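You operate a simulated robot arm through the tools that you are given. There is no shell and no other tool.

You run a simulated robot arm. Do the job below in one go: nothing can be reset, and whatever is moved stays where it is left.

JOB
Fold both flaps of the deep carton down and tape the seam.
Fine: wet the paper tape on the sponge pad first, lay it along the seam and press till it holds; the pot stays inside.
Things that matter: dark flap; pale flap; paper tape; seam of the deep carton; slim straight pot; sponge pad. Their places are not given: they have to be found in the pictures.

The check looks at the end state, three seconds after you hand in, the way a careful person would. Anything else that was tipped, shoved, dropped, spilled or broken makes it a failure. Flat cloth is picked up by pressing the open fingertips on it (5 to 10 N) and closing them slowly along it; thin cloth reads only 2 to 8 mm in the jaws.

ROBOT AND FRAMES
A 5-joint arm with a two-finger parallel gripper, fixed in place. Base frame: the origin is at the foot of the arm, x ahead of it, y to its left, z up. Lengths are in mm, angles in degrees, forces in N, time in s.
It reaches about 1134 mm from its shoulder. Its first joint turns from -149.0 to 149.0 degrees. Payload 1.57 kg.
The tool frame sits at the grasp point between the pads (the TCP): z along the fingers, y along the line on which they close. The tips reach 30 mm beyond it. The gripper opens to 110 mm. The fingers are 24 mm wide and 12 mm thick; the gripper's body (48 by 112 mm) begins 78 mm behind the TCP.
Orientation is that of the tool frame in the base frame, as a unit quaternion [x, y, z, w]. With the fingers straight down and closing along the base's y, the tool's x points along the base's -x, its y along +y and its z along -z.

CONTROLS
- The arm moves only by the tool step_arm. Its argument "steps" is one flat list of numbers, 6 for each row, row after row: the shift along the tool's x, y, z in mm, then the turn, a rotation vector about the tool's x, y, z in degrees. In form: [x, y, z, ax, ay, az, x, y, z, ax, ay, az, ...]. A call has 1 to 20 rows; each row is the pose to reach, as a shift and turn from the pose commanded when the call began, along the tool's axes at that moment. "hand" is the opening, from 0 (shut) to 1 (fully open), set as the call begins (left out, the last holds). A row lasts 0.2 s, in which the tool goes at most 50 mm and 8.6 degrees; a call with a longer step from one row to the next is refused whole, and so is a gripper value outside its range. Where a pose cannot be reached the arm comes as near as it can. A force on the tool above 40 N (or 10 N above the force at the start of the call, whichever is more), or a blocked arm, ends the call early, and 0.2 s more pass. Each finger travels about 153 mm/s and halts on what it meets, pressing with about 30 N; the grip force reading is that of the motor and also rises with nothing between the fingers. The clock runs only during rows and for 0.2 s after the last one: add rows that repeat a pose to give the fingers time. The reply holds the time, the measured pose of the TCP, the force on the tool along the base axes, the opening and the grip force, in the units named above and with some noise, with the torque about the TCP (base axes, N m) and any sound that the robot's microphone picked up, and new pictures: "pictures" is both (left out), scene, wrist or none.
- Cameras (640 x 400 px; columns grow to the right, rows downward): "scene" is fixed at [50.8, 650.8, 1690.9]; the picture's right is [0.37, -0.93, 0.00], its down [-0.88, -0.35, -0.33] and it looks along [0.31, 0.12, -0.94] (base axes); focal length 342 px, centre (320, 200). "wrist" rides on the gripper at [70, 16, -141] in the tool frame; the picture's right is [-0.23, 0.97, 0.00], its down [-0.85, -0.20, -0.48] and it looks along [-0.47, -0.11, 0.88] (tool axes); focal length 222 px, centre (320, 200).
- move_column(by): slides the trunk up (or, below 0, down) by that many mm; the arm rides with it, the base frame stays. It gives what a move gives, with no picture.
- locate(camera, pixels): for up to 12 pixels [column, row] of the newest picture of that camera ("zoom" is the newest enlarged one), the place [x, y, z] in the base frame of the surface seen there, good to about 2 mm. The clock stands still meanwhile.
- close_up(camera, box): a new picture of the part [left, top, right, bottom] of that camera's present view, enlarged. The clock stands still meanwhile.
- close_job(): hands the job in; it is judged then, once.

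Unless the task says otherwise, let go and move clear before handing in.

The tools are called as name(argument=value, ...) on one line, values as JSON. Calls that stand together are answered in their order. step_arm: Moves the arm, as the interface text tells. Its arguments: {"type":"object","properties":{"steps":{"type":"array"},"hand":{"type":"number"},"pictures":{"type":"string","enum":["both","scene","wrist","none"]}},"required":["steps"]} The other tools are called the same way: move_column (by) slides the trunk up or down; locate (camera, pixels) gives the place of the surface under pixels of a picture; close_up (camera, box) takes an enlarged picture of a part of a camera's view; close_job () hands the job in.

At the start:

```text
time: 0.0
tcp_pos: [195.8, 555.0, 1213.1]
ee_rot: [0.001, 1.0, 0.0, 0.0]
contact_force: [1.1, 0.6, -0.2]
ft_torque: [0.01, 0.0, -0.01]
finger_gap: 110.1
gripper_force: 0.1
trunk travel left (down, up): [-946.0, 24.0]
```

scene: 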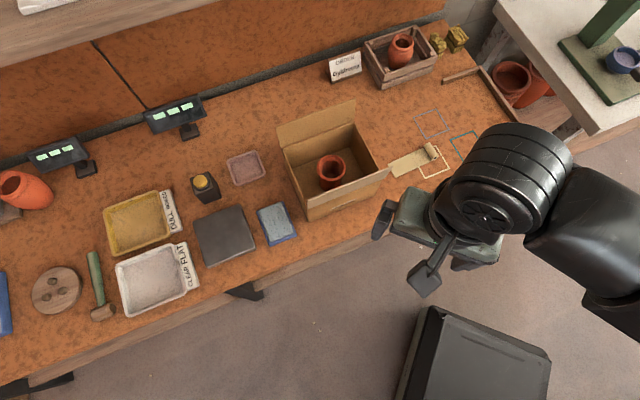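
wrist: 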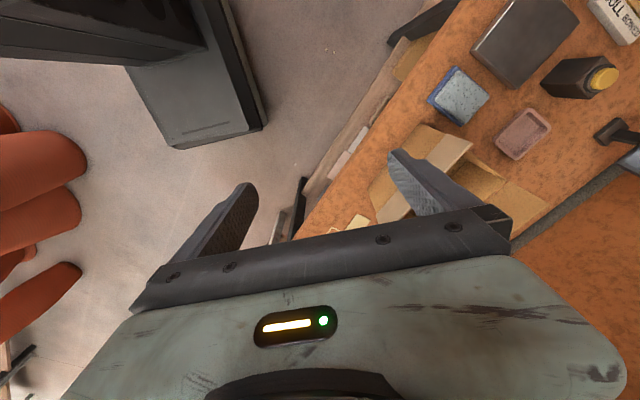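

The scene picture shows the open carton around (330,165) with a red pot in it, a pale strip with a roll at (415,160), and a blue sponge at (275,223). I'll enlarge these areas before moving.

close_up(camera="scene", box=[250, 80, 490, 250])

locate(camera="scene", pixels=[[276, 224], [278, 122], [354, 102], [286, 149], [364, 135], [305, 196], [379, 169], [307, 218], [388, 175], [331, 160], [332, 184], [430, 150]])

```text
2.35 times, centred on (370, 165) of scene
```

zoom: 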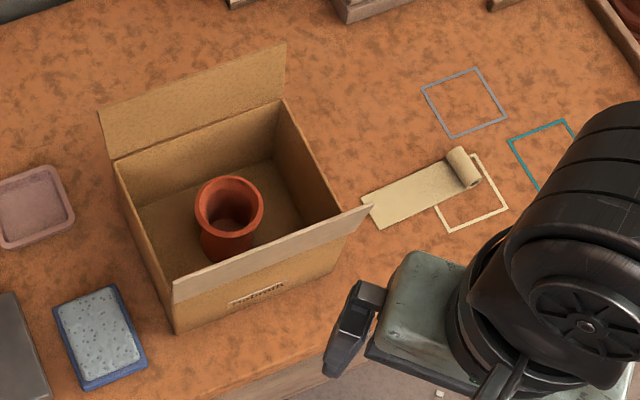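

```text
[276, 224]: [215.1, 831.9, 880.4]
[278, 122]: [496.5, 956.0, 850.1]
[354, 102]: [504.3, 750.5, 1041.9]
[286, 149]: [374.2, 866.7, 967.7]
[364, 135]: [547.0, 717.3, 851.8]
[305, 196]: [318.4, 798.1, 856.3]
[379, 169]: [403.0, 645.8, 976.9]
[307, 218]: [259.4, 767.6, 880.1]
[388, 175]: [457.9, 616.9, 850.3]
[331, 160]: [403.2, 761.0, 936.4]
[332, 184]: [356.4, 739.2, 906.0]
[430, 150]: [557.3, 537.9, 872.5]
```

The enlarged picture shows a carton with a far flap standing up at (200,100) and a near flap at (270,250), a strip of tape with a roll end at (420,190), and the sponge on a blue tray. I'll take larger close-ups to get exact coordinates.

close_up(camera="scene", box=[270, 95, 400, 225])

close_up(camera="scene", box=[380, 130, 470, 190])

close_up(camera="scene", box=[245, 190, 310, 255])

close_up(camera="wrist", box=[320, 60, 580, 260])

```text
3.08 times, centred on (335, 160) of scene
```

zoom: 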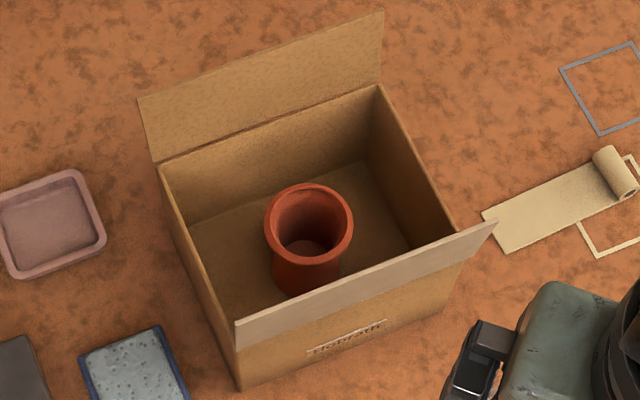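

```text
6.67 times, centred on (425, 160) of scene
```

zoom: 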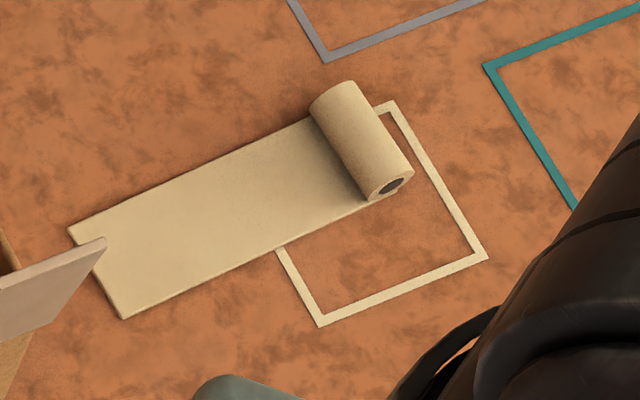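

```text
6.15 times, centred on (278, 222) of scene
```

zoom: 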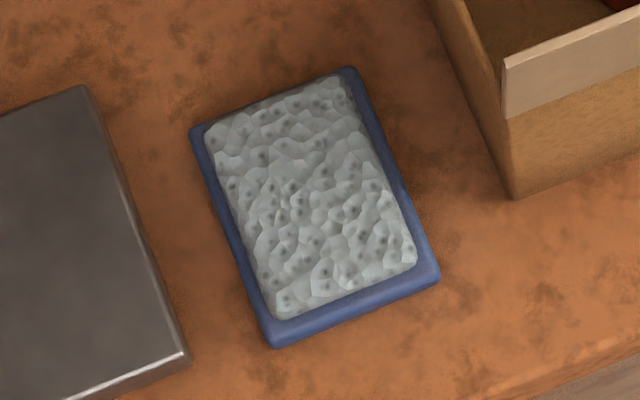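

```text
2.00 times, centred on (450, 160) of wrist
```

zoom: 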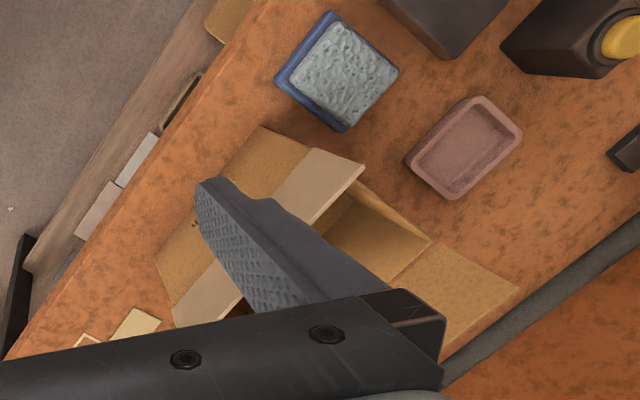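

The flaps stand above the rims and the tape is a flat strip with a curled end. I'll now measure the carton and flap corners on an enlarged picture.

close_up(camera="scene", box=[270, 95, 400, 225])

locate(camera="zoom", pixels=[[141, 99], [380, 14], [156, 158], [378, 83], [238, 343], [491, 226], [237, 322], [460, 236], [163, 170], [241, 385], [300, 196], [310, 246]])

locate(camera="zoom", pixels=[[200, 255], [340, 215], [345, 195], [270, 225], [310, 290], [400, 200], [415, 170], [330, 310], [360, 330], [200, 110], [260, 120], [340, 90]])

```text
3.08 times, centred on (335, 160) of scene
```

zoom: 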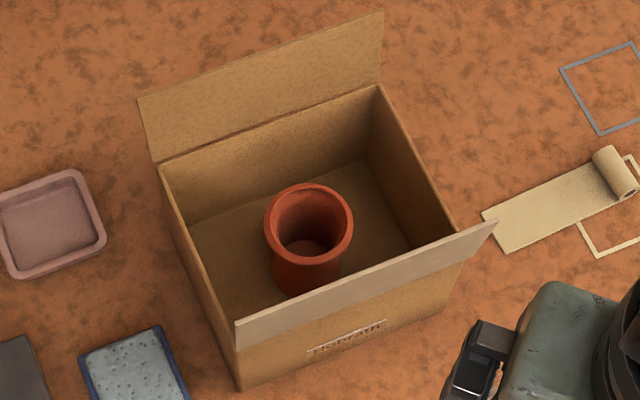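

```text
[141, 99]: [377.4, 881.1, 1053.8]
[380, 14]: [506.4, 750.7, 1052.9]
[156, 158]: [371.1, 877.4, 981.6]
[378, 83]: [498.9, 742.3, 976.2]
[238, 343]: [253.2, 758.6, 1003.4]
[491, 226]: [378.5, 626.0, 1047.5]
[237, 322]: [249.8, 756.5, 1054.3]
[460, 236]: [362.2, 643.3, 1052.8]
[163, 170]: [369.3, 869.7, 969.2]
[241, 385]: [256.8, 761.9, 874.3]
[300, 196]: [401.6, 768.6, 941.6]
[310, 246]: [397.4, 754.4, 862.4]
```

```text
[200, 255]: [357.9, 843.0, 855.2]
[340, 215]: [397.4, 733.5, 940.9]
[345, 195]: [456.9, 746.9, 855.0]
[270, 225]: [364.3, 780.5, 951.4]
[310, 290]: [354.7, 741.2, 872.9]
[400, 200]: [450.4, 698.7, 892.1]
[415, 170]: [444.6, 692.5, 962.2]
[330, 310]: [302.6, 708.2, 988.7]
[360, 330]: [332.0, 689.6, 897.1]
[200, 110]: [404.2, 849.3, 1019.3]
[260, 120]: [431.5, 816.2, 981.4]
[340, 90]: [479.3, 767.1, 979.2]
```

Table top is near z 850, the carton rim near z 977 and the flap tops near z 1054. Next I measure the tape strip and its curled end.

close_up(camera="scene", box=[380, 130, 470, 190])

locate(camera="zoom", pixels=[[72, 230], [122, 316], [102, 290], [200, 230], [310, 122], [275, 245], [312, 108], [350, 84], [372, 196], [411, 175], [360, 140], [150, 270]])

close_up(camera="scene", box=[245, 190, 310, 255])

locate(camera="zoom", pixels=[[195, 135], [350, 72], [275, 340], [436, 275], [215, 140], [340, 85], [285, 310], [410, 260], [310, 200], [350, 130], [120, 200], [560, 300]])

```text
6.67 times, centred on (425, 160) of scene
```

zoom: 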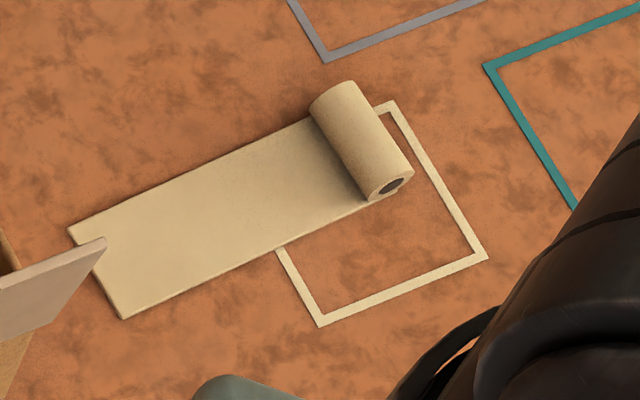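

```text
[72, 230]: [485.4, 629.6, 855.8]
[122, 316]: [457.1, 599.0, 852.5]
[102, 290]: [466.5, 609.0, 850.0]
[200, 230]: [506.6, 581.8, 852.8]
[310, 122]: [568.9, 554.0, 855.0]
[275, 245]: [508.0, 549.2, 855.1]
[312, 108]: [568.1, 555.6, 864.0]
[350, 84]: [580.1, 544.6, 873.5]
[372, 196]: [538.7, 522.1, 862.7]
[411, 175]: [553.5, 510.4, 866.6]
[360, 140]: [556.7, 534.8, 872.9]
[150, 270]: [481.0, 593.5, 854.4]
```

```text
6.15 times, centred on (278, 222) of scene
```

zoom: 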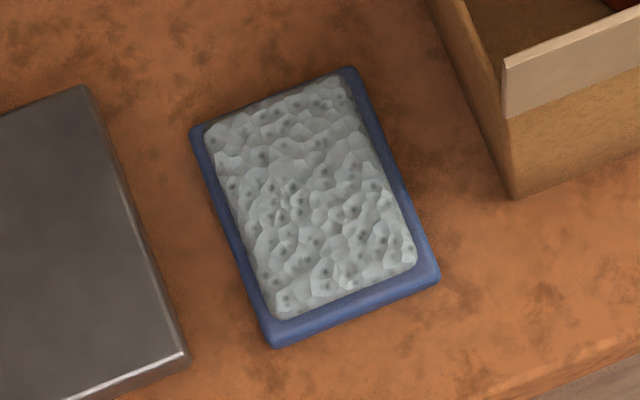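

```text
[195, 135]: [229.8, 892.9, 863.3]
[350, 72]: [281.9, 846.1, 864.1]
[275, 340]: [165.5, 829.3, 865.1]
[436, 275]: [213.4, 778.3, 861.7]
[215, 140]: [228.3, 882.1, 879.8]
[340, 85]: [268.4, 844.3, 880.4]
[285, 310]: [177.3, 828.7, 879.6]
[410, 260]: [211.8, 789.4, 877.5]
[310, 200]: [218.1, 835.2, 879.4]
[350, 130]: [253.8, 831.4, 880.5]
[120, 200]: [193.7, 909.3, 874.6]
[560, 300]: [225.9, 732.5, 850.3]
```

Tape strip lies about 41 mm wide and 135 mm long at z 850–855, with the roll near (560,530) up to z 873; the sponge surface is at z 880 around (222,836). Before moving I check the heights of things near the carton's far side and the shelf.

locate(camera="scene", pixels=[[100, 20], [200, 5], [250, 60], [345, 65], [175, 112], [190, 131], [205, 185], [390, 60], [437, 40], [330, 90], [245, 168], [225, 234]])

locate(camera="scene", pixels=[[300, 20], [400, 50], [60, 155], [500, 85], [460, 80], [130, 60], [280, 80], [320, 10], [420, 210], [520, 150], [600, 200], [560, 250]])

```text
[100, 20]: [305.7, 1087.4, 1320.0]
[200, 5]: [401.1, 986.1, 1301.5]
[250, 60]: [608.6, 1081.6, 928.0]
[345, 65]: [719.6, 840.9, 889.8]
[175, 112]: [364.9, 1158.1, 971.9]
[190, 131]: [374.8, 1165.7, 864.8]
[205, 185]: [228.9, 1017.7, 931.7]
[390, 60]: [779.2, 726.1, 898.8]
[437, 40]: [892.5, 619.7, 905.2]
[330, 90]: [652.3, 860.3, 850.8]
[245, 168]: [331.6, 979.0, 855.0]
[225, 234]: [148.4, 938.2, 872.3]
```

```text
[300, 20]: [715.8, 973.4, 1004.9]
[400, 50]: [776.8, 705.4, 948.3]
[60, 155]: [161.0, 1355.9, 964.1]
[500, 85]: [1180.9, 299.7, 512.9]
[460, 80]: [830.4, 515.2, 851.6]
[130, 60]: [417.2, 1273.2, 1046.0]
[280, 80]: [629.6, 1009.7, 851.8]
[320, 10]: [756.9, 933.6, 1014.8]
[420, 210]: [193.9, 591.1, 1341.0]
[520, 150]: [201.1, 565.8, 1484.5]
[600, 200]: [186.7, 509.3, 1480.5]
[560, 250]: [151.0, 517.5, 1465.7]
```

The shelf at the top left reads z 1300–1320 and may overhang close to the far flap's line. I'll measure its edge and the parts of the gripper before moving in there.

locate(camera="scene", pixels=[[10, 70], [60, 54], [60, 40], [100, 42], [100, 30], [150, 26], [150, 16], [190, 14], [210, 8], [222, 1], [170, 3], [30, 20]])

close_up(camera="scene", box=[0, 0, 320, 200])

```text
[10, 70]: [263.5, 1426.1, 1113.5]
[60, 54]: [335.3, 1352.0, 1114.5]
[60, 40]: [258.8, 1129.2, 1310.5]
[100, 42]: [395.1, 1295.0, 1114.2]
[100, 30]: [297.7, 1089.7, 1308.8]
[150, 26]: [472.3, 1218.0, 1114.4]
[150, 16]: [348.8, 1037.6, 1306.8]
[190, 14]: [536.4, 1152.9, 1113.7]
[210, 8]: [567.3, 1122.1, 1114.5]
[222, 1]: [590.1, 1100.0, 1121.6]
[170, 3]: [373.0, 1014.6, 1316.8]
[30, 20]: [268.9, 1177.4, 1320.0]
```

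```text
2.00 times, centred on (160, 100) of scene
```

zoom: 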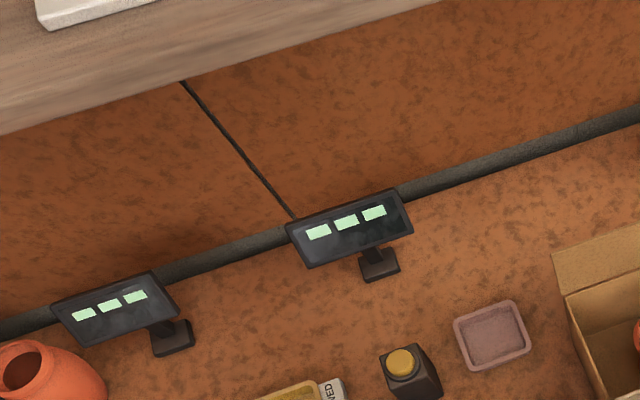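

The shelf front sits about 90 mm beyond the far flap at z ~1310, so I'll stay close to the flap and lean the tool back toward the robot there. First I yaw the tool about 44.5° so the fingers close along the seam direction and move over the near side of the carton, high up.

step_arm(steps=[-13.7, 14.8, 10.5, 0, 0, -7.4, -27.4, 29.7, 21, 0, 0, -14.8, -41.1, 44.5, 31.5, 0, 0, -22.2, -54.8, 59.3, 42, 0, 0, -29.7, -68.5, 74.2, 52.5, 0, 0, -37.1, -82.2, 89, 63, 0, 0, -44.5, -82.2, 89, 63, 0, 0, -44.5], hand=0.5, pictures="both")

```text
time: 1.6
tcp_pos: [278.4, 646.0, 1213.3]
ee_rot: [-0.379, 0.925, 0.0, 0.0]
contact_force: [-0.7, -0.3, -0.2]
ft_torque: [-0.02, -0.01, 0.0]
finger_gap: 55.0
gripper_force: 0.1
out of reach, approached as far as the arm can: row 1, 2, 3, 4, 5, 6, 7
trunk travel left (down, up): [-946.0, 24.0]
```

scene: 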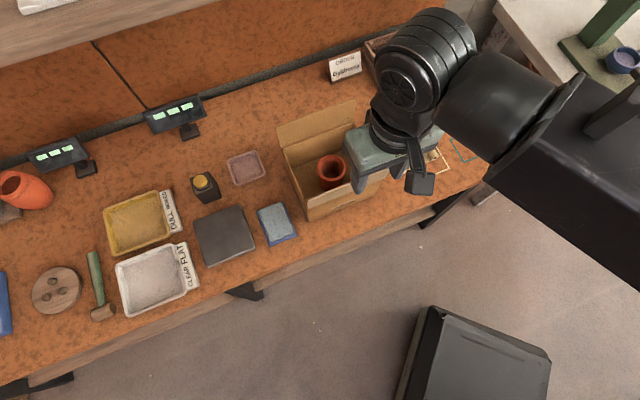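
wrist: 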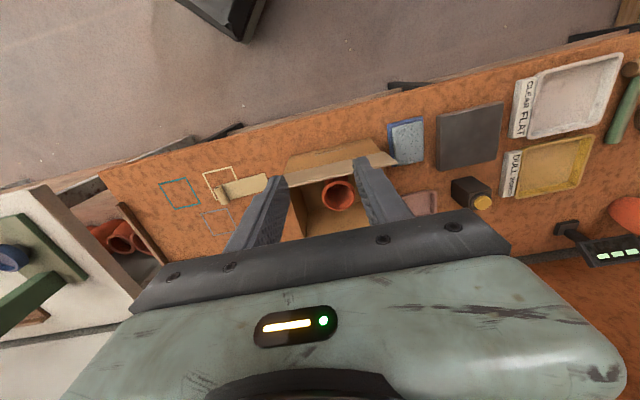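

The arm could not go below z 1213 with the tool upright (it stayed at 1213.3), so the trunk has to come down. The fingers at (360,190) are clear above the flaps; I lower the trunk 90 mm, leaving the tips near z 1093 above the flap tops at 1054.

move_column(by=-90)

close_up(camera="scene", box=[270, 0, 640, 230])

```text
time: 2.9
tcp_pos: [278.5, 644.9, 1122.8]
ee_rot: [-0.378, 0.926, -0.001, 0.0]
contact_force: [-0.5, -0.2, 1.0]
ft_torque: [0.01, -0.01, 0.0]
finger_gap: 54.8
gripper_force: 0.0
trunk travel left (down, up): [-856.0, 114.0]
```

```text
1.73 times, centred on (455, 115) of scene
```

zoom: 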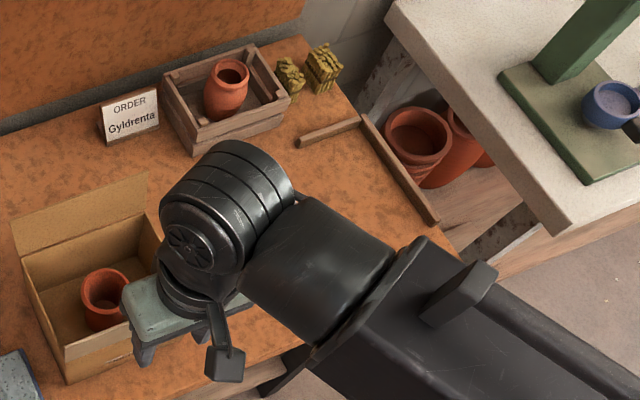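

The gripper is clear above the near flap and the wrist sits above it at zoom (215,210). I'll measure the wrist's extents to know what clearance I have from the shelf.

locate(camera="zoom", pixels=[[240, 150], [170, 200], [190, 245], [285, 190], [200, 290], [140, 310], [320, 250], [400, 330], [225, 365], [460, 290], [140, 345], [215, 200]])

```text
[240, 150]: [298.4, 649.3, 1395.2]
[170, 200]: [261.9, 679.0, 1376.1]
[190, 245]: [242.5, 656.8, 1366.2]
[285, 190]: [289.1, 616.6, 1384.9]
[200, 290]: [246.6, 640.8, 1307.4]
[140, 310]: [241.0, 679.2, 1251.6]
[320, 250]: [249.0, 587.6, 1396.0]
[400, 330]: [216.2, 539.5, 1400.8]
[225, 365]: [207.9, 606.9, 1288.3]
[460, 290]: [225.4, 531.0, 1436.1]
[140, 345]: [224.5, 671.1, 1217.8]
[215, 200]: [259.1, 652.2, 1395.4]
```

Wrist axis is about 225 mm above the TCP with ~50 mm radius, so leaning the tool 15° keeps it well off the shelf. I now move outward along the carton's width to just beyond the far (dark) flap, tips near z 1093, fully above the flap tops.

step_arm(steps=[-32, 0.7, 0, -0.5, -1.8, 0, -64, 1.4, 0, -1.1, -3.6, 0, -96, 2.1, 0, -1.6, -5.4, 0, -128, 2.8, 0, -2.2, -7.2, 0, -160, 3.5, 0, -2.7, -9.0, 0, -192, 4.2, 0, -3.2, -10.8, 0, -224, 4.9, 0, -3.8, -12.6, 0, -257, 5.5, 0, -4.3, -14.4, 0, -257, 5.5, 0, -4.3, -14.4, 0], pictures="both")

```text
time: 4.8
tcp_pos: [458.0, 829.7, 1132.0]
ee_rot: [-0.375, 0.918, 0.082, 0.102]
contact_force: [-0.4, 0.0, -0.2]
ft_torque: [0.02, 0.01, 0.01]
finger_gap: 55.0
gripper_force: 0.1
out of reach, approached as far as the arm can: row 6, 7, 8, 9
trunk travel left (down, up): [-856.0, 114.0]
```

scene: 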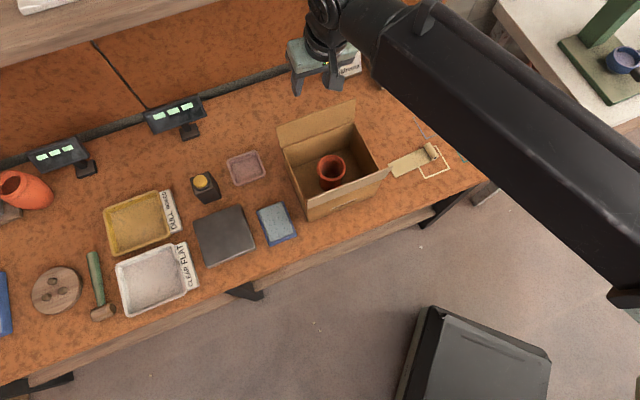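
wrist: 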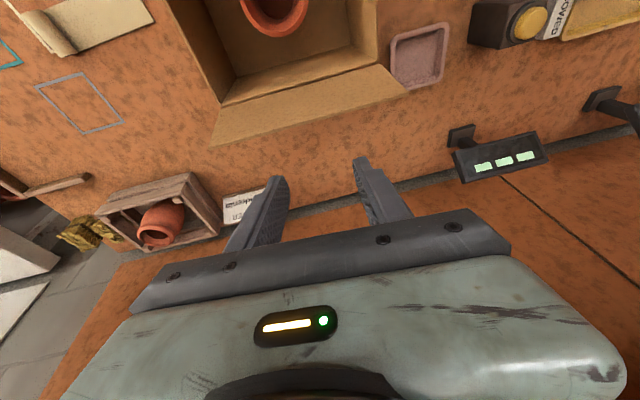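

The fingers are now beyond the far flap (wrist view shows the flap at (300,105) and the fingertips past it), held at z 1132 by the arm's reach. I lower the trunk 75 mm so the tips come to about z 1028, behind the flap's upper part.

move_column(by=-75)

close_up(camera="wrist", box=[160, 40, 480, 240])

close_up(camera="scene", box=[240, 0, 480, 150])

```text
time: 6.0
tcp_pos: [457.7, 828.1, 1056.5]
ee_rot: [-0.375, 0.918, 0.082, 0.102]
contact_force: [-1.0, 0.1, 0.5]
ft_torque: [-0.02, 0.0, 0.02]
finger_gap: 55.1
gripper_force: 0.1
trunk travel left (down, up): [-781.0, 189.0]
```

```text
2.00 times, centred on (320, 140) of wrist
```

zoom: 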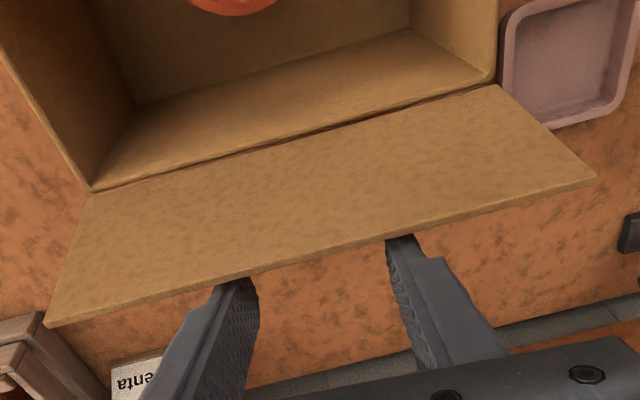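

```text
2.67 times, centred on (360, 75) of scene
```

zoom: 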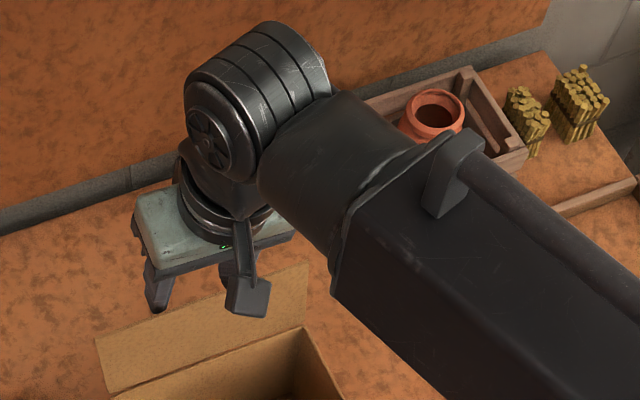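

The wrist view shows both fingertips just behind the far flap's top edge (at (235,285) and (400,240) of the zoom). I check how high the forearm is over the carton before pulling.

locate(camera="zoom", pixels=[[250, 60], [310, 160], [350, 270], [450, 180], [480, 290], [600, 260], [560, 380], [240, 300], [150, 210], [200, 130], [290, 60], [400, 350]])

```text
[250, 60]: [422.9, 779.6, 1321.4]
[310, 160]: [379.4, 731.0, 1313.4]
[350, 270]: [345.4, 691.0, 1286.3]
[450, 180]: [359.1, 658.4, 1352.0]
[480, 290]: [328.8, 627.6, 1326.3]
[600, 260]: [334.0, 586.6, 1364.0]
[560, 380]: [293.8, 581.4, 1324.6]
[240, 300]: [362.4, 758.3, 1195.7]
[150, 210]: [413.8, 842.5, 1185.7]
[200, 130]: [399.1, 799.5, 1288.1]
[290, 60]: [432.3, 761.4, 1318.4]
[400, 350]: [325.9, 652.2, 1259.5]
```

Forearm underside is around z 1260, well above everything. To gain downward travel for the arm, I raise the tool 60 mm with the arm and then lower the trunk 60 mm, ending at the same tip height.

step_arm(steps=[-5, 1.5, -19.3, 0, 0, 0, -9.9, 3, -38.7, 0, 0, 0, -14.9, 4.4, -58, 0, 0, 0, -14.9, 4.4, -58, 0, 0, 0], pictures="none")

```text
time: 7.0
tcp_pos: [458.2, 828.4, 1056.8]
ee_rot: [-0.374, 0.918, 0.082, 0.102]
contact_force: [0.1, -0.1, 0.3]
ft_torque: [-0.02, 0.02, 0.01]
finger_gap: 54.9
gripper_force: 0.1
out of reach, approached as far as the arm can: row 1, 2, 3, 4
trunk travel left (down, up): [-781.0, 189.0]
```

No movement happened, which means the commanded height was still about 12 mm under what the arm can reach. I command a further rise of 75 mm and check the reading.

step_arm(steps=[-3, 0.9, -11.6, 0, 0, 0, -6.2, 1.9, -24.2, 0, 0, 0, -12.4, 3.7, -48.3, 0, 0, 0, -18.7, 5.6, -72.5, 0, 0, 0, -18.7, 5.6, -72.5, 0, 0, 0], pictures="none")

```text
time: 8.2
tcp_pos: [457.4, 829.5, 1056.5]
ee_rot: [-0.375, 0.918, 0.082, 0.102]
contact_force: [-0.6, 0.3, 0.5]
ft_torque: [0.01, 0.0, 0.02]
finger_gap: 55.2
gripper_force: 0.1
out of reach, approached as far as the arm can: row 1, 2, 3, 4, 5
trunk travel left (down, up): [-781.0, 189.0]
```

The arm reads z 1056.5 again, so at this distance it seems fully stretched and only the trunk can change height here. I test with a small inward move of 6 mm (still clear of the flap) to see how the height responds.

step_arm(steps=[2.9, 0, -0.7, 0, 0, 0, 5.8, 0, -1.5, 0, 0, 0], pictures="none")

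```text
time: 8.8
tcp_pos: [453.4, 825.2, 1056.2]
ee_rot: [-0.375, 0.918, 0.082, 0.102]
contact_force: [-0.3, 0.2, -0.9]
ft_torque: [0.01, -0.01, 0.02]
finger_gap: 54.9
gripper_force: 0.2
trunk travel left (down, up): [-781.0, 189.0]
```

The inward move worked and height held. I now test a 12 mm upward move at this spot to learn whether the arm itself can change height.

step_arm(steps=[-1.5, 0.4, -5.8, 0, 0, 0, -3, 0.9, -11.6, 0, 0, 0], pictures="none")

```text
time: 9.4
tcp_pos: [453.7, 824.1, 1056.1]
ee_rot: [-0.376, 0.918, 0.082, 0.102]
contact_force: [0.0, -0.1, -0.5]
ft_torque: [-0.03, -0.02, 0.03]
finger_gap: 54.8
gripper_force: 0.0
out of reach, approached as far as the arm can: row 1, 2
trunk travel left (down, up): [-781.0, 189.0]
```

Only horizontal and tilt moves come from the arm; height comes from the trunk alone. I now pull the fingers inward 75 mm at this height to swing the far dark flap over toward about 50° inward.

step_arm(steps=[7.3, 0.1, -1.9, 0, 0, 0, 14.6, 0.2, -3.7, 0, 0, 0, 21.8, 0.2, -5.6, 0, 0, 0, 29.1, 0.3, -7.5, 0, 0, 0, 36.4, 0.4, -9.4, 0, 0, 0, 43.7, 0.5, -11.2, 0, 0, 0, 51, 0.6, -13.1, 0, 0, 0, 58.2, 0.6, -15, 0, 0, 0, 65.5, 0.7, -16.8, 0, 0, 0, 72.8, 0.8, -18.7, 0, 0, 0, 72.8, 0.8, -18.7, 0, 0, 0], pictures="both")

```text
time: 11.8
tcp_pos: [400.1, 771.4, 1055.9]
ee_rot: [-0.375, 0.918, 0.082, 0.102]
contact_force: [-0.1, -0.3, 0.8]
ft_torque: [-0.03, 0.01, 0.03]
finger_gap: 54.9
gripper_force: 0.1
trunk travel left (down, up): [-781.0, 189.0]
```

scene: 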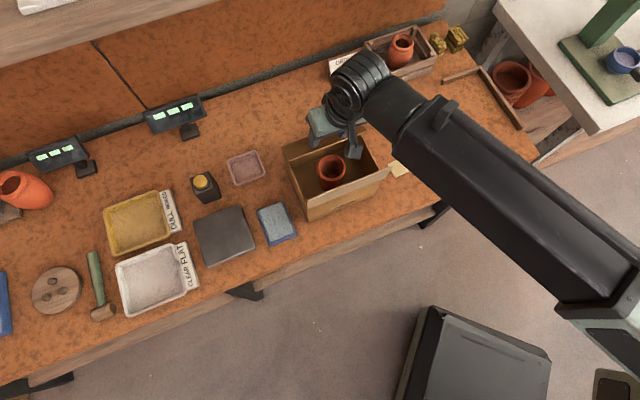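
wrist: 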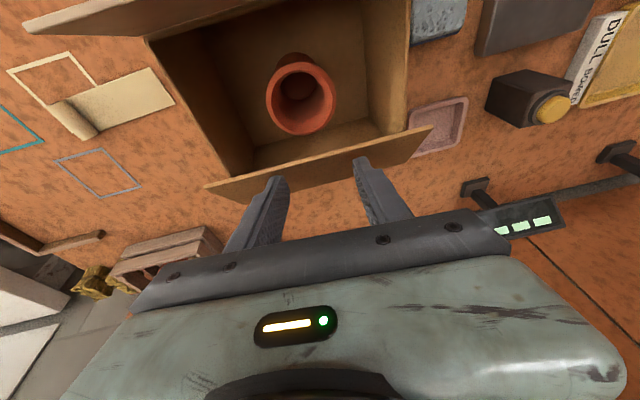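

The flap now appears pushed inward with no noticeable force. I look closely at the scene to see the flap angle and whether the carton shifted.

close_up(camera="scene", box=[270, 95, 400, 225])

close_up(camera="wrist", box=[120, 0, 480, 225])

```text
3.08 times, centred on (335, 160) of scene
```

zoom: 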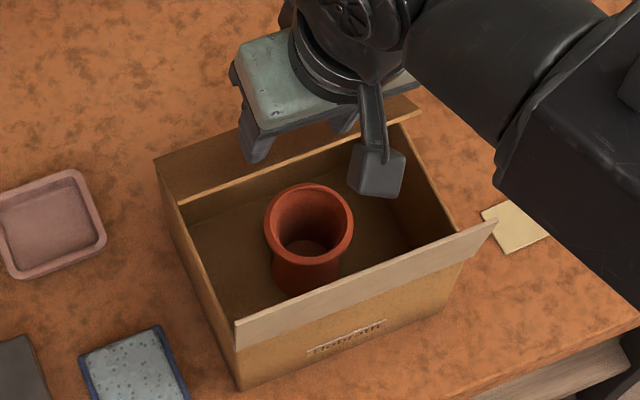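

```text
1.78 times, centred on (300, 112) of wrist
```

zoom: 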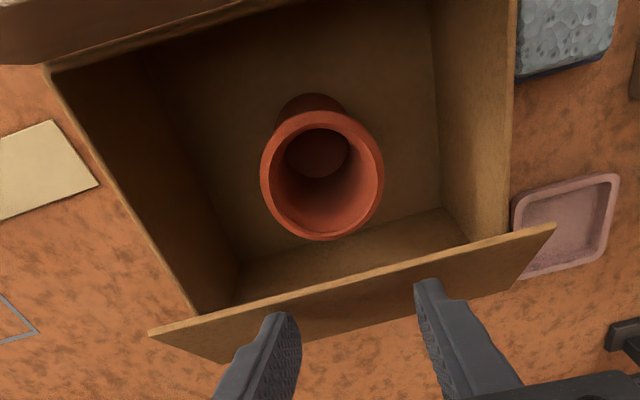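

The carton stayed put and the dark flap now leans inward under the fingers. I measure the flap's free edge to know its angle.

locate(camera="scene", pixels=[[291, 160], [300, 156], [310, 153], [366, 131], [364, 132], [286, 148], [360, 134]])

locate(camera="zoom", pixels=[[160, 334], [545, 232], [350, 282], [400, 268], [300, 298], [215, 358], [520, 270]])

```text
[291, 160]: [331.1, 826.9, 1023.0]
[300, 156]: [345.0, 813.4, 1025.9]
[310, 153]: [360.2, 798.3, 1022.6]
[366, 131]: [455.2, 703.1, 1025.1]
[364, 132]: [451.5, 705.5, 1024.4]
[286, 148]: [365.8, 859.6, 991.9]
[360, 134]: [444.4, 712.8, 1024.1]
```

```text
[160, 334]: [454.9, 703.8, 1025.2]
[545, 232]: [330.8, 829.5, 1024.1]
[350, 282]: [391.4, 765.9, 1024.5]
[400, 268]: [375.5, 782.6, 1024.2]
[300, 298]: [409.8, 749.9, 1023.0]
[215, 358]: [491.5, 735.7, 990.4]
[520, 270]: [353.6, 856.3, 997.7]
```

The free edge is at z 1024.5, n≈816, i.e. the flap is folded about 52° and resting against the fingertips. I lower the trunk 38 mm to press it down toward about 83°.

move_column(by=-38)

close_up(camera="scene", box=[270, 95, 400, 225])

close_up(camera="wrist", box=[120, 0, 480, 225])

```text
time: 12.6
tcp_pos: [399.7, 769.9, 1018.4]
ee_rot: [-0.375, 0.918, 0.081, 0.103]
contact_force: [-0.4, 0.1, 0.3]
ft_torque: [-0.02, -0.05, 0.02]
finger_gap: 54.8
gripper_force: 0.1
trunk travel left (down, up): [-743.0, 227.0]
```

```text
3.08 times, centred on (335, 160) of scene
```

zoom: 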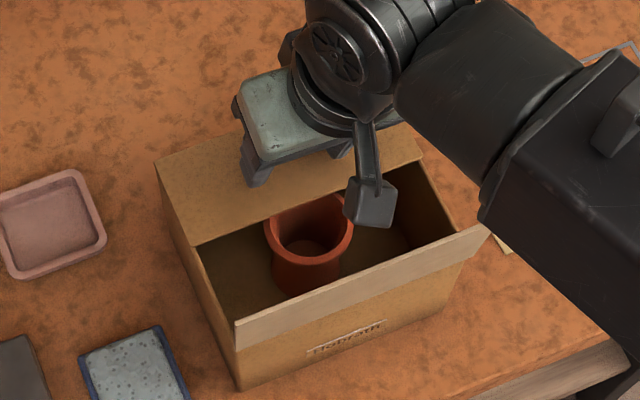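

```text
1.78 times, centred on (300, 112) of wrist
```

zoom: 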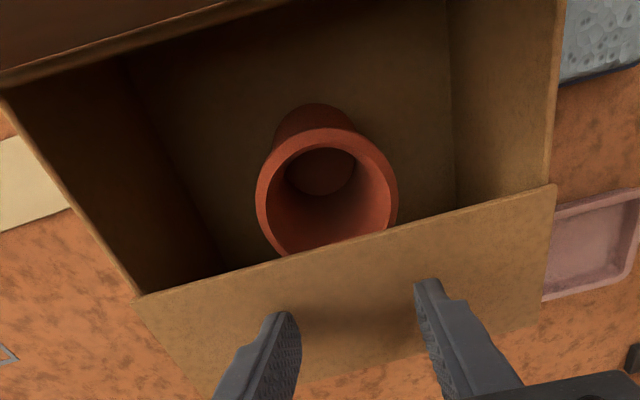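

The dark flap is nearly flat now with almost no force. I measure its edge height and then lower a few more millimetres.

locate(camera="zoom", pixels=[[350, 245], [150, 300], [545, 192], [350, 270], [500, 270], [200, 350], [550, 120], [100, 250], [300, 330]])

move_column(by=-4)

```text
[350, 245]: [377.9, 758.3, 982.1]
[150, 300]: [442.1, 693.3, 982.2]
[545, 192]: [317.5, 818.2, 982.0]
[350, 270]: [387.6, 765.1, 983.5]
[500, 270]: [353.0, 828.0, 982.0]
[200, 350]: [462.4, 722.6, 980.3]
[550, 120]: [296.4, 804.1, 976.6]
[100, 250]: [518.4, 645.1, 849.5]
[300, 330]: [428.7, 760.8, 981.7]
```

```text
time: 13.1
tcp_pos: [399.3, 770.3, 1013.9]
ee_rot: [-0.375, 0.918, 0.082, 0.103]
contact_force: [0.7, 0.0, 2.3]
ft_torque: [-0.01, -0.02, -0.01]
finger_gap: 55.0
gripper_force: 0.2
trunk travel left (down, up): [-739.0, 231.0]
```

The flap edge lies flat at z 982 and the last step gave a gentle 2.3 N of contact. I raise the trunk a little to see whether the flap stays down by itself.

move_column(by=40)

close_up(camera="wrist", box=[120, 0, 480, 225])

locate(camera="zoom", pixels=[[320, 270], [320, 285], [320, 300], [200, 310], [480, 240], [420, 255]])

```text
time: 13.9
tcp_pos: [399.7, 771.4, 1054.5]
ee_rot: [-0.375, 0.918, 0.082, 0.102]
contact_force: [-0.1, -0.4, -0.2]
ft_torque: [0.01, 0.0, -0.02]
finger_gap: 54.9
gripper_force: 0.0
trunk travel left (down, up): [-779.0, 191.0]
```

```text
1.78 times, centred on (300, 112) of wrist
```

zoom: 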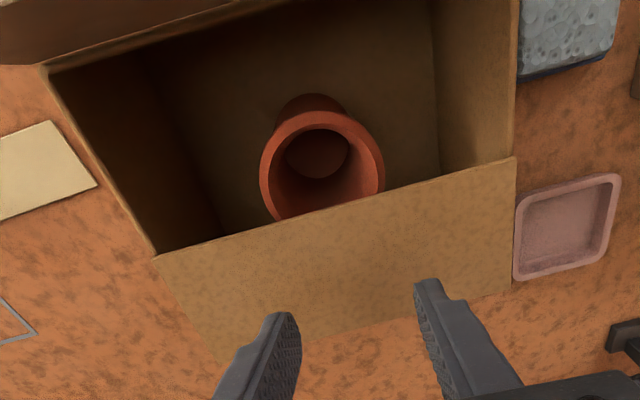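

```text
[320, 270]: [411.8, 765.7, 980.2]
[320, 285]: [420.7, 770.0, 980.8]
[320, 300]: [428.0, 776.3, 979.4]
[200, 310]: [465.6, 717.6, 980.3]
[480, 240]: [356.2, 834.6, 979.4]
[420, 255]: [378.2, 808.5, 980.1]
```

The dark flap stays flat at z ~980 by itself and the pot is undisturbed. Next I raise the trunk 65 mm so the tips clear the pale flap (z 1054), ready to cross to its near side.

move_column(by=65)

step_arm(steps=[25.1, 0.4, -4.9, 0.7, 2.4, 0, 50.2, 0.8, -9.8, 1.4, 4.7, 0, 75.3, 1.2, -14.7, 2.1, 7.1, 0, 100.4, 1.5, -19.5, 2.9, 9.5, 0, 125.5, 1.9, -24.4, 3.6, 11.8, 0, 150.6, 2.3, -29.3, 4.3, 14.2, 0, 150.6, 2.3, -29.3, 4.3, 14.2, 0], pictures="both")

```text
time: 15.0
tcp_pos: [399.8, 771.6, 1119.8]
ee_rot: [-0.375, 0.918, 0.083, 0.101]
contact_force: [0.1, -1.0, -0.2]
ft_torque: [-0.01, -0.02, -0.02]
finger_gap: 55.0
gripper_force: 0.2
trunk travel left (down, up): [-844.0, 126.0]
```

```text
time: 16.6
tcp_pos: [288.9, 664.7, 1111.1]
ee_rot: [-0.379, 0.925, 0.001, 0.002]
contact_force: [-0.2, -0.1, 0.8]
ft_torque: [0.03, 0.02, 0.0]
finger_gap: 55.0
gripper_force: 0.1
trunk travel left (down, up): [-844.0, 126.0]
```

scene: 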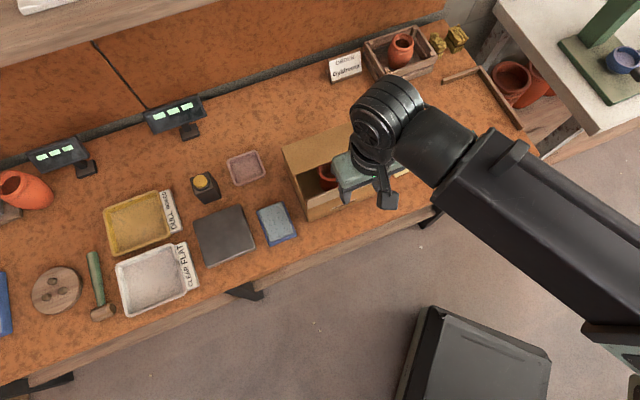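
wrist: 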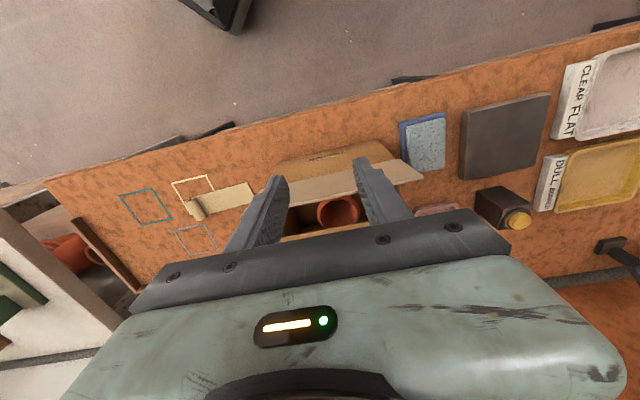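

The tool is upright at n≈672, about 24 mm on the near side of the pale flap, tips at z 1081. I lower 54 mm and then push outward 88 mm to swing the pale flap in.

move_column(by=-54)

close_up(camera="wrist", box=[160, 90, 480, 290])

```text
time: 17.5
tcp_pos: [289.4, 662.4, 1057.5]
ee_rot: [-0.379, 0.925, 0.0, 0.001]
contact_force: [0.0, 0.1, -0.3]
ft_torque: [0.03, -0.02, -0.01]
finger_gap: 55.0
gripper_force: 0.1
trunk travel left (down, up): [-790.0, 180.0]
```

```text
2.00 times, centred on (320, 190) of wrist
```

zoom: 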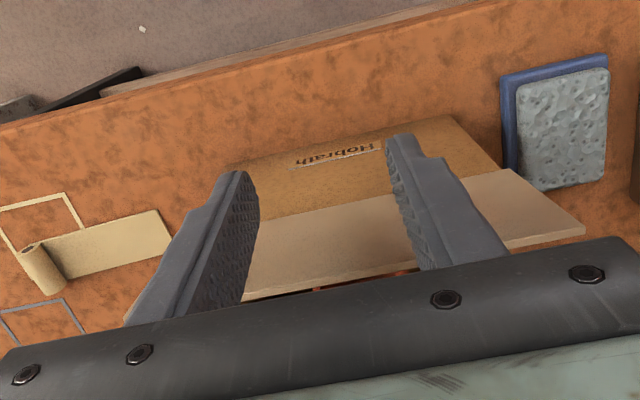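

The fingers hang on the near side of the pale flap, in front of the "Hobrath" print. I push outward 88 mm slowly.

step_arm(steps=[-8, 0, 0, 0, 0, 0, -16, 0, 0, 0, 0, 0, -24, 0, 0, 0, 0, 0, -32, 0, 0, 0, 0, 0, -40, 0, 0, 0, 0, 0, -48, 0, 0, 0, 0, 0, -56, 0, 0, 0, 0, 0, -64, 0, 0, 0, 0, 0, -72, 0, 0, 0, 0, 0, -80, 0, 0, 0, 0, 0, -88, 0, 0, 0, 0, 0, -88, 0, 0, 0, 0, 0], pictures="both")

close_up(camera="scene", box=[270, 95, 400, 225])

```text
time: 20.1
tcp_pos: [353.0, 726.1, 1057.4]
ee_rot: [-0.379, 0.925, 0.002, 0.002]
contact_force: [-0.9, -0.2, -1.3]
ft_torque: [0.0, -0.01, -0.01]
finger_gap: 55.0
gripper_force: 0.1
trunk travel left (down, up): [-790.0, 180.0]
```

scene: 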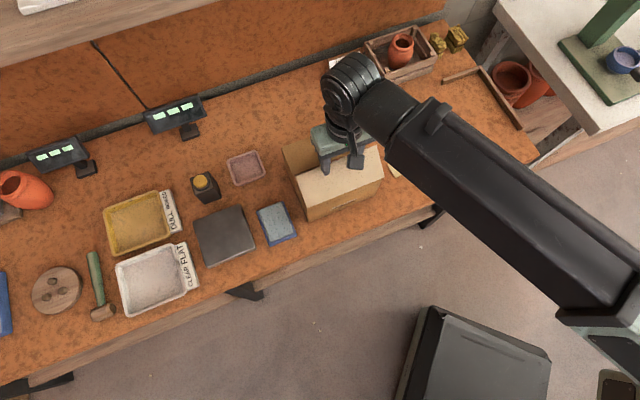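
wrist: 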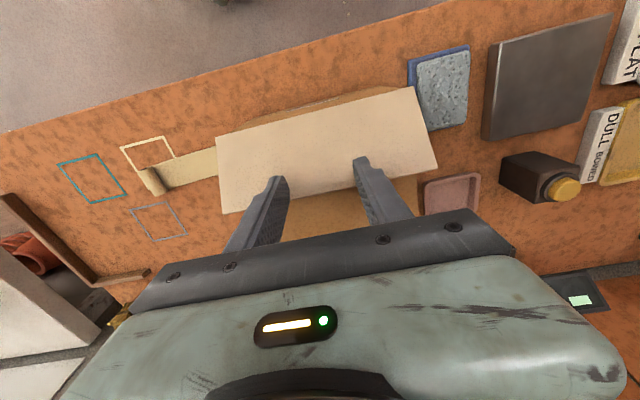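

```text
3.08 times, centred on (335, 160) of scene
```

zoom: 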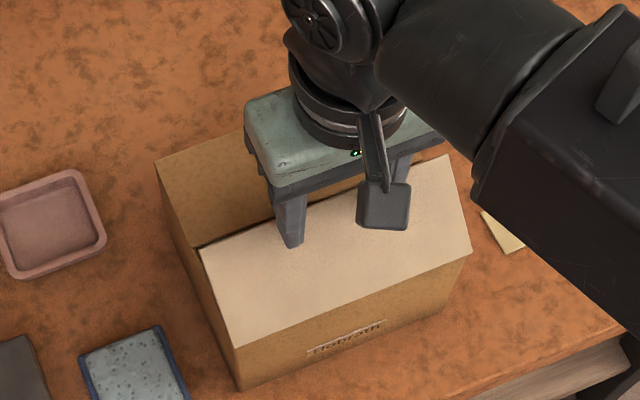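

The pale flap is swung about halfway over, under the fingertips, and the carton hasn't shifted. I check its edge and then lower the trunk to press it flat.

locate(camera="zoom", pixels=[[205, 250], [445, 160], [230, 344], [300, 240], [466, 245], [240, 230]])

move_column(by=-38)

close_up(camera="scene", box=[270, 95, 400, 225])

```text
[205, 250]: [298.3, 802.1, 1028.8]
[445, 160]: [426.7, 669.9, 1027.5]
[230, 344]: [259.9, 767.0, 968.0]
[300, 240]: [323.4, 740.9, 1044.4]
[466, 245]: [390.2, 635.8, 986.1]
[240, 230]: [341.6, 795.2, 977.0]
```

```text
time: 21.0
tcp_pos: [353.1, 726.3, 1019.4]
ee_rot: [-0.379, 0.925, 0.0, 0.002]
contact_force: [0.9, 0.5, -0.5]
ft_torque: [0.01, -0.04, 0.02]
finger_gap: 55.3
gripper_force: 0.0
trunk travel left (down, up): [-752.0, 218.0]
```

```text
3.08 times, centred on (335, 160) of scene
```

zoom: 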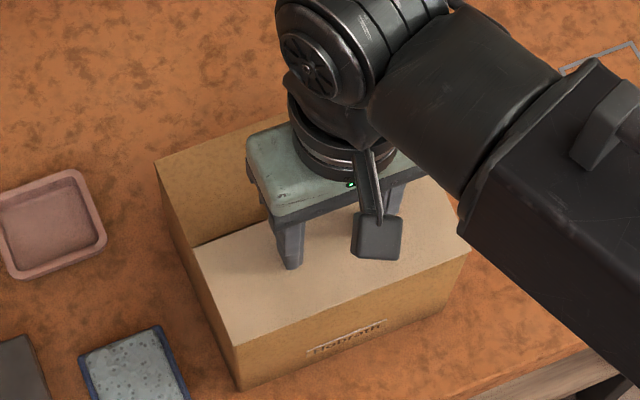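

The pale flap is nearly flat (tips at z ~989). I lower 7 mm more in two steps, watching the force.

move_column(by=-5)

move_column(by=-3)

close_up(camera="wrist", box=[160, 50, 480, 250])

```text
time: 21.5
tcp_pos: [352.4, 725.9, 1012.8]
ee_rot: [-0.38, 0.925, 0.001, 0.001]
contact_force: [0.3, 0.6, 0.1]
ft_torque: [0.01, 0.01, -0.03]
finger_gap: 54.8
gripper_force: 0.1
trunk travel left (down, up): [-747.0, 223.0]
```

```text
time: 22.0
tcp_pos: [352.4, 726.6, 1010.7]
ee_rot: [-0.379, 0.925, 0.0, 0.002]
contact_force: [-0.6, -0.2, -0.5]
ft_torque: [-0.01, 0.0, -0.02]
finger_gap: 55.0
gripper_force: 0.0
trunk travel left (down, up): [-744.0, 226.0]
```

```text
2.00 times, centred on (320, 150) of wrist
```

zoom: 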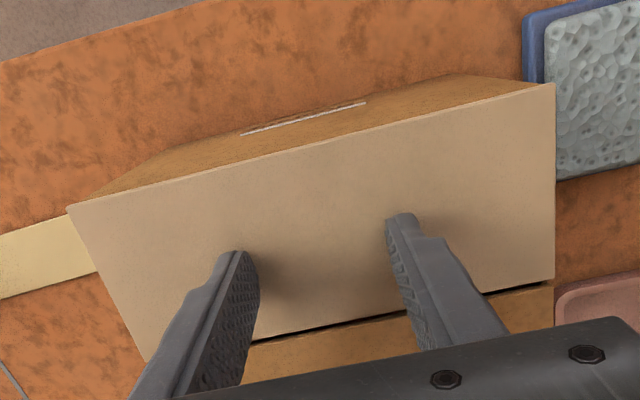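

The seam gap shows as a dark line at (380,325) in the zoom. I measure flap heights around it and step 2 mm lower.

locate(camera="zoom", pixels=[[310, 310], [320, 322], [330, 345], [520, 275], [540, 296], [300, 200], [100, 215], [530, 110], [330, 330], [535, 282], [160, 340]])

move_column(by=-2)

```text
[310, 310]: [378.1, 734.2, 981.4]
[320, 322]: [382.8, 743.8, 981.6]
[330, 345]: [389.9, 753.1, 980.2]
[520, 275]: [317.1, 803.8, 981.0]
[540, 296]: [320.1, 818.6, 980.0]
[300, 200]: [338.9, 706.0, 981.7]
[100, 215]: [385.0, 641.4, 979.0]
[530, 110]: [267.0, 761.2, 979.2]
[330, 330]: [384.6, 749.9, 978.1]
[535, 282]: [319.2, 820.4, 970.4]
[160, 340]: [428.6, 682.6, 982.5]
```

```text
time: 22.5
tcp_pos: [352.0, 726.0, 1009.5]
ee_rot: [-0.379, 0.925, 0.001, 0.003]
contact_force: [2.5, 5.6, 13.0]
ft_torque: [-0.05, -0.04, 0.02]
finger_gap: 55.0
gripper_force: 0.0
trunk travel left (down, up): [-742.0, 228.0]
```

The flap reads 13 N of contact and both flaps lie flat at z ~980, seam at about n 798. I raise the trunk 60 mm and look at the result.

move_column(by=60)

close_up(camera="wrist", box=[160, 50, 480, 250])

locate(camera="scene", pixels=[[590, 130], [510, 15], [620, 30], [622, 60], [600, 90], [636, 115], [540, 70], [480, 75], [520, 130], [535, 150], [440, 60], [560, 60]])

```text
time: 23.5
tcp_pos: [352.6, 726.6, 1068.6]
ee_rot: [-0.379, 0.926, 0.0, 0.001]
contact_force: [1.1, -0.6, 0.4]
ft_torque: [0.0, 0.02, -0.02]
finger_gap: 54.9
gripper_force: 0.2
trunk travel left (down, up): [-802.0, 168.0]
```

```text
2.00 times, centred on (320, 150) of wrist
```

zoom: 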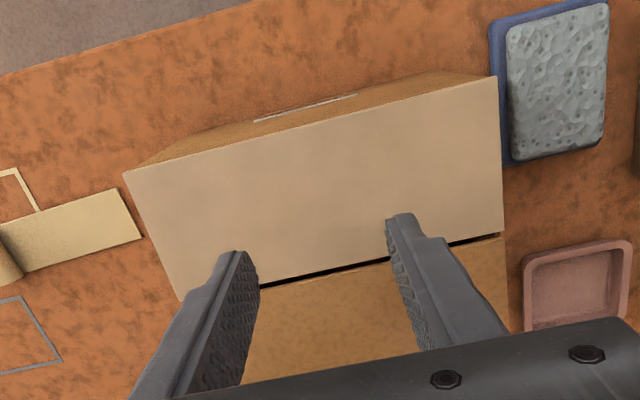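

```text
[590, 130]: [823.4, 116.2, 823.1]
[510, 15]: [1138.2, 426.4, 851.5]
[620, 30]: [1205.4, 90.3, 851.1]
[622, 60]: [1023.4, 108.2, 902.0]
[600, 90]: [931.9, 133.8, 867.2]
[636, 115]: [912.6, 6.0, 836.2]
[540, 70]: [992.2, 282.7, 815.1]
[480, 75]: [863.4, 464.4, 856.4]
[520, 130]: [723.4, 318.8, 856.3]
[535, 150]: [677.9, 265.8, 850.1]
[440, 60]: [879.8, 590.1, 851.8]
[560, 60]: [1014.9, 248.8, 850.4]
```

Both flaps hold flat on their own, with a thin dark seam line. Now I move to above the tape's roll at about (562,530), keeping height with tips at z ~1038.

step_arm(steps=[-1.5, -35.9, 0, 0, 0, 0, -3, -71.8, 0, 0, 0, 0, -4.5, -107.6, 0, 0, 0, 0, -6, -143.5, 0, 0, 0, 0, -7.5, -179.4, 0, 0, 0, 0, -9.1, -215.3, 0, 0, 0, 0, -10.6, -251.1, 0, 0, 0, 0, -12.1, -287, 0, 0, 0, 0, -12.1, -287, 0, 0, 0, 0], pictures="both")

```text
time: 25.5
tcp_pos: [563.4, 529.4, 1069.3]
ee_rot: [-0.378, 0.926, 0.001, 0.002]
contact_force: [0.3, -0.6, 0.0]
ft_torque: [0.02, 0.01, 0.02]
finger_gap: 54.9
gripper_force: 0.0
trunk travel left (down, up): [-802.0, 168.0]
```

scene: 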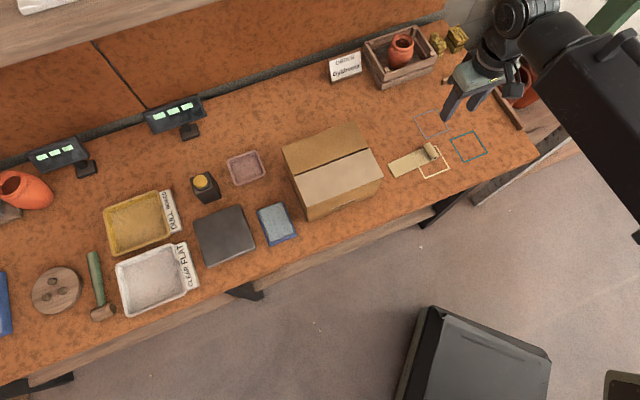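
wrist: 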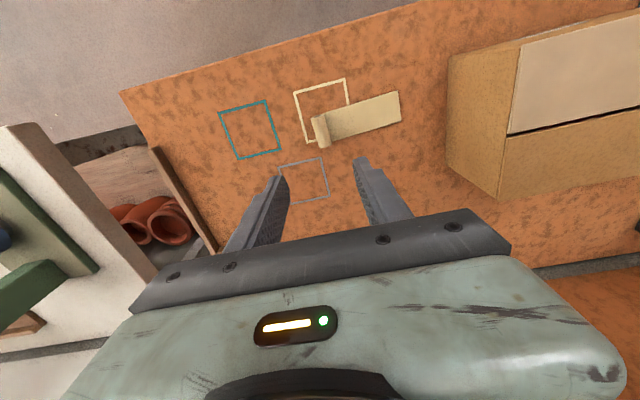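

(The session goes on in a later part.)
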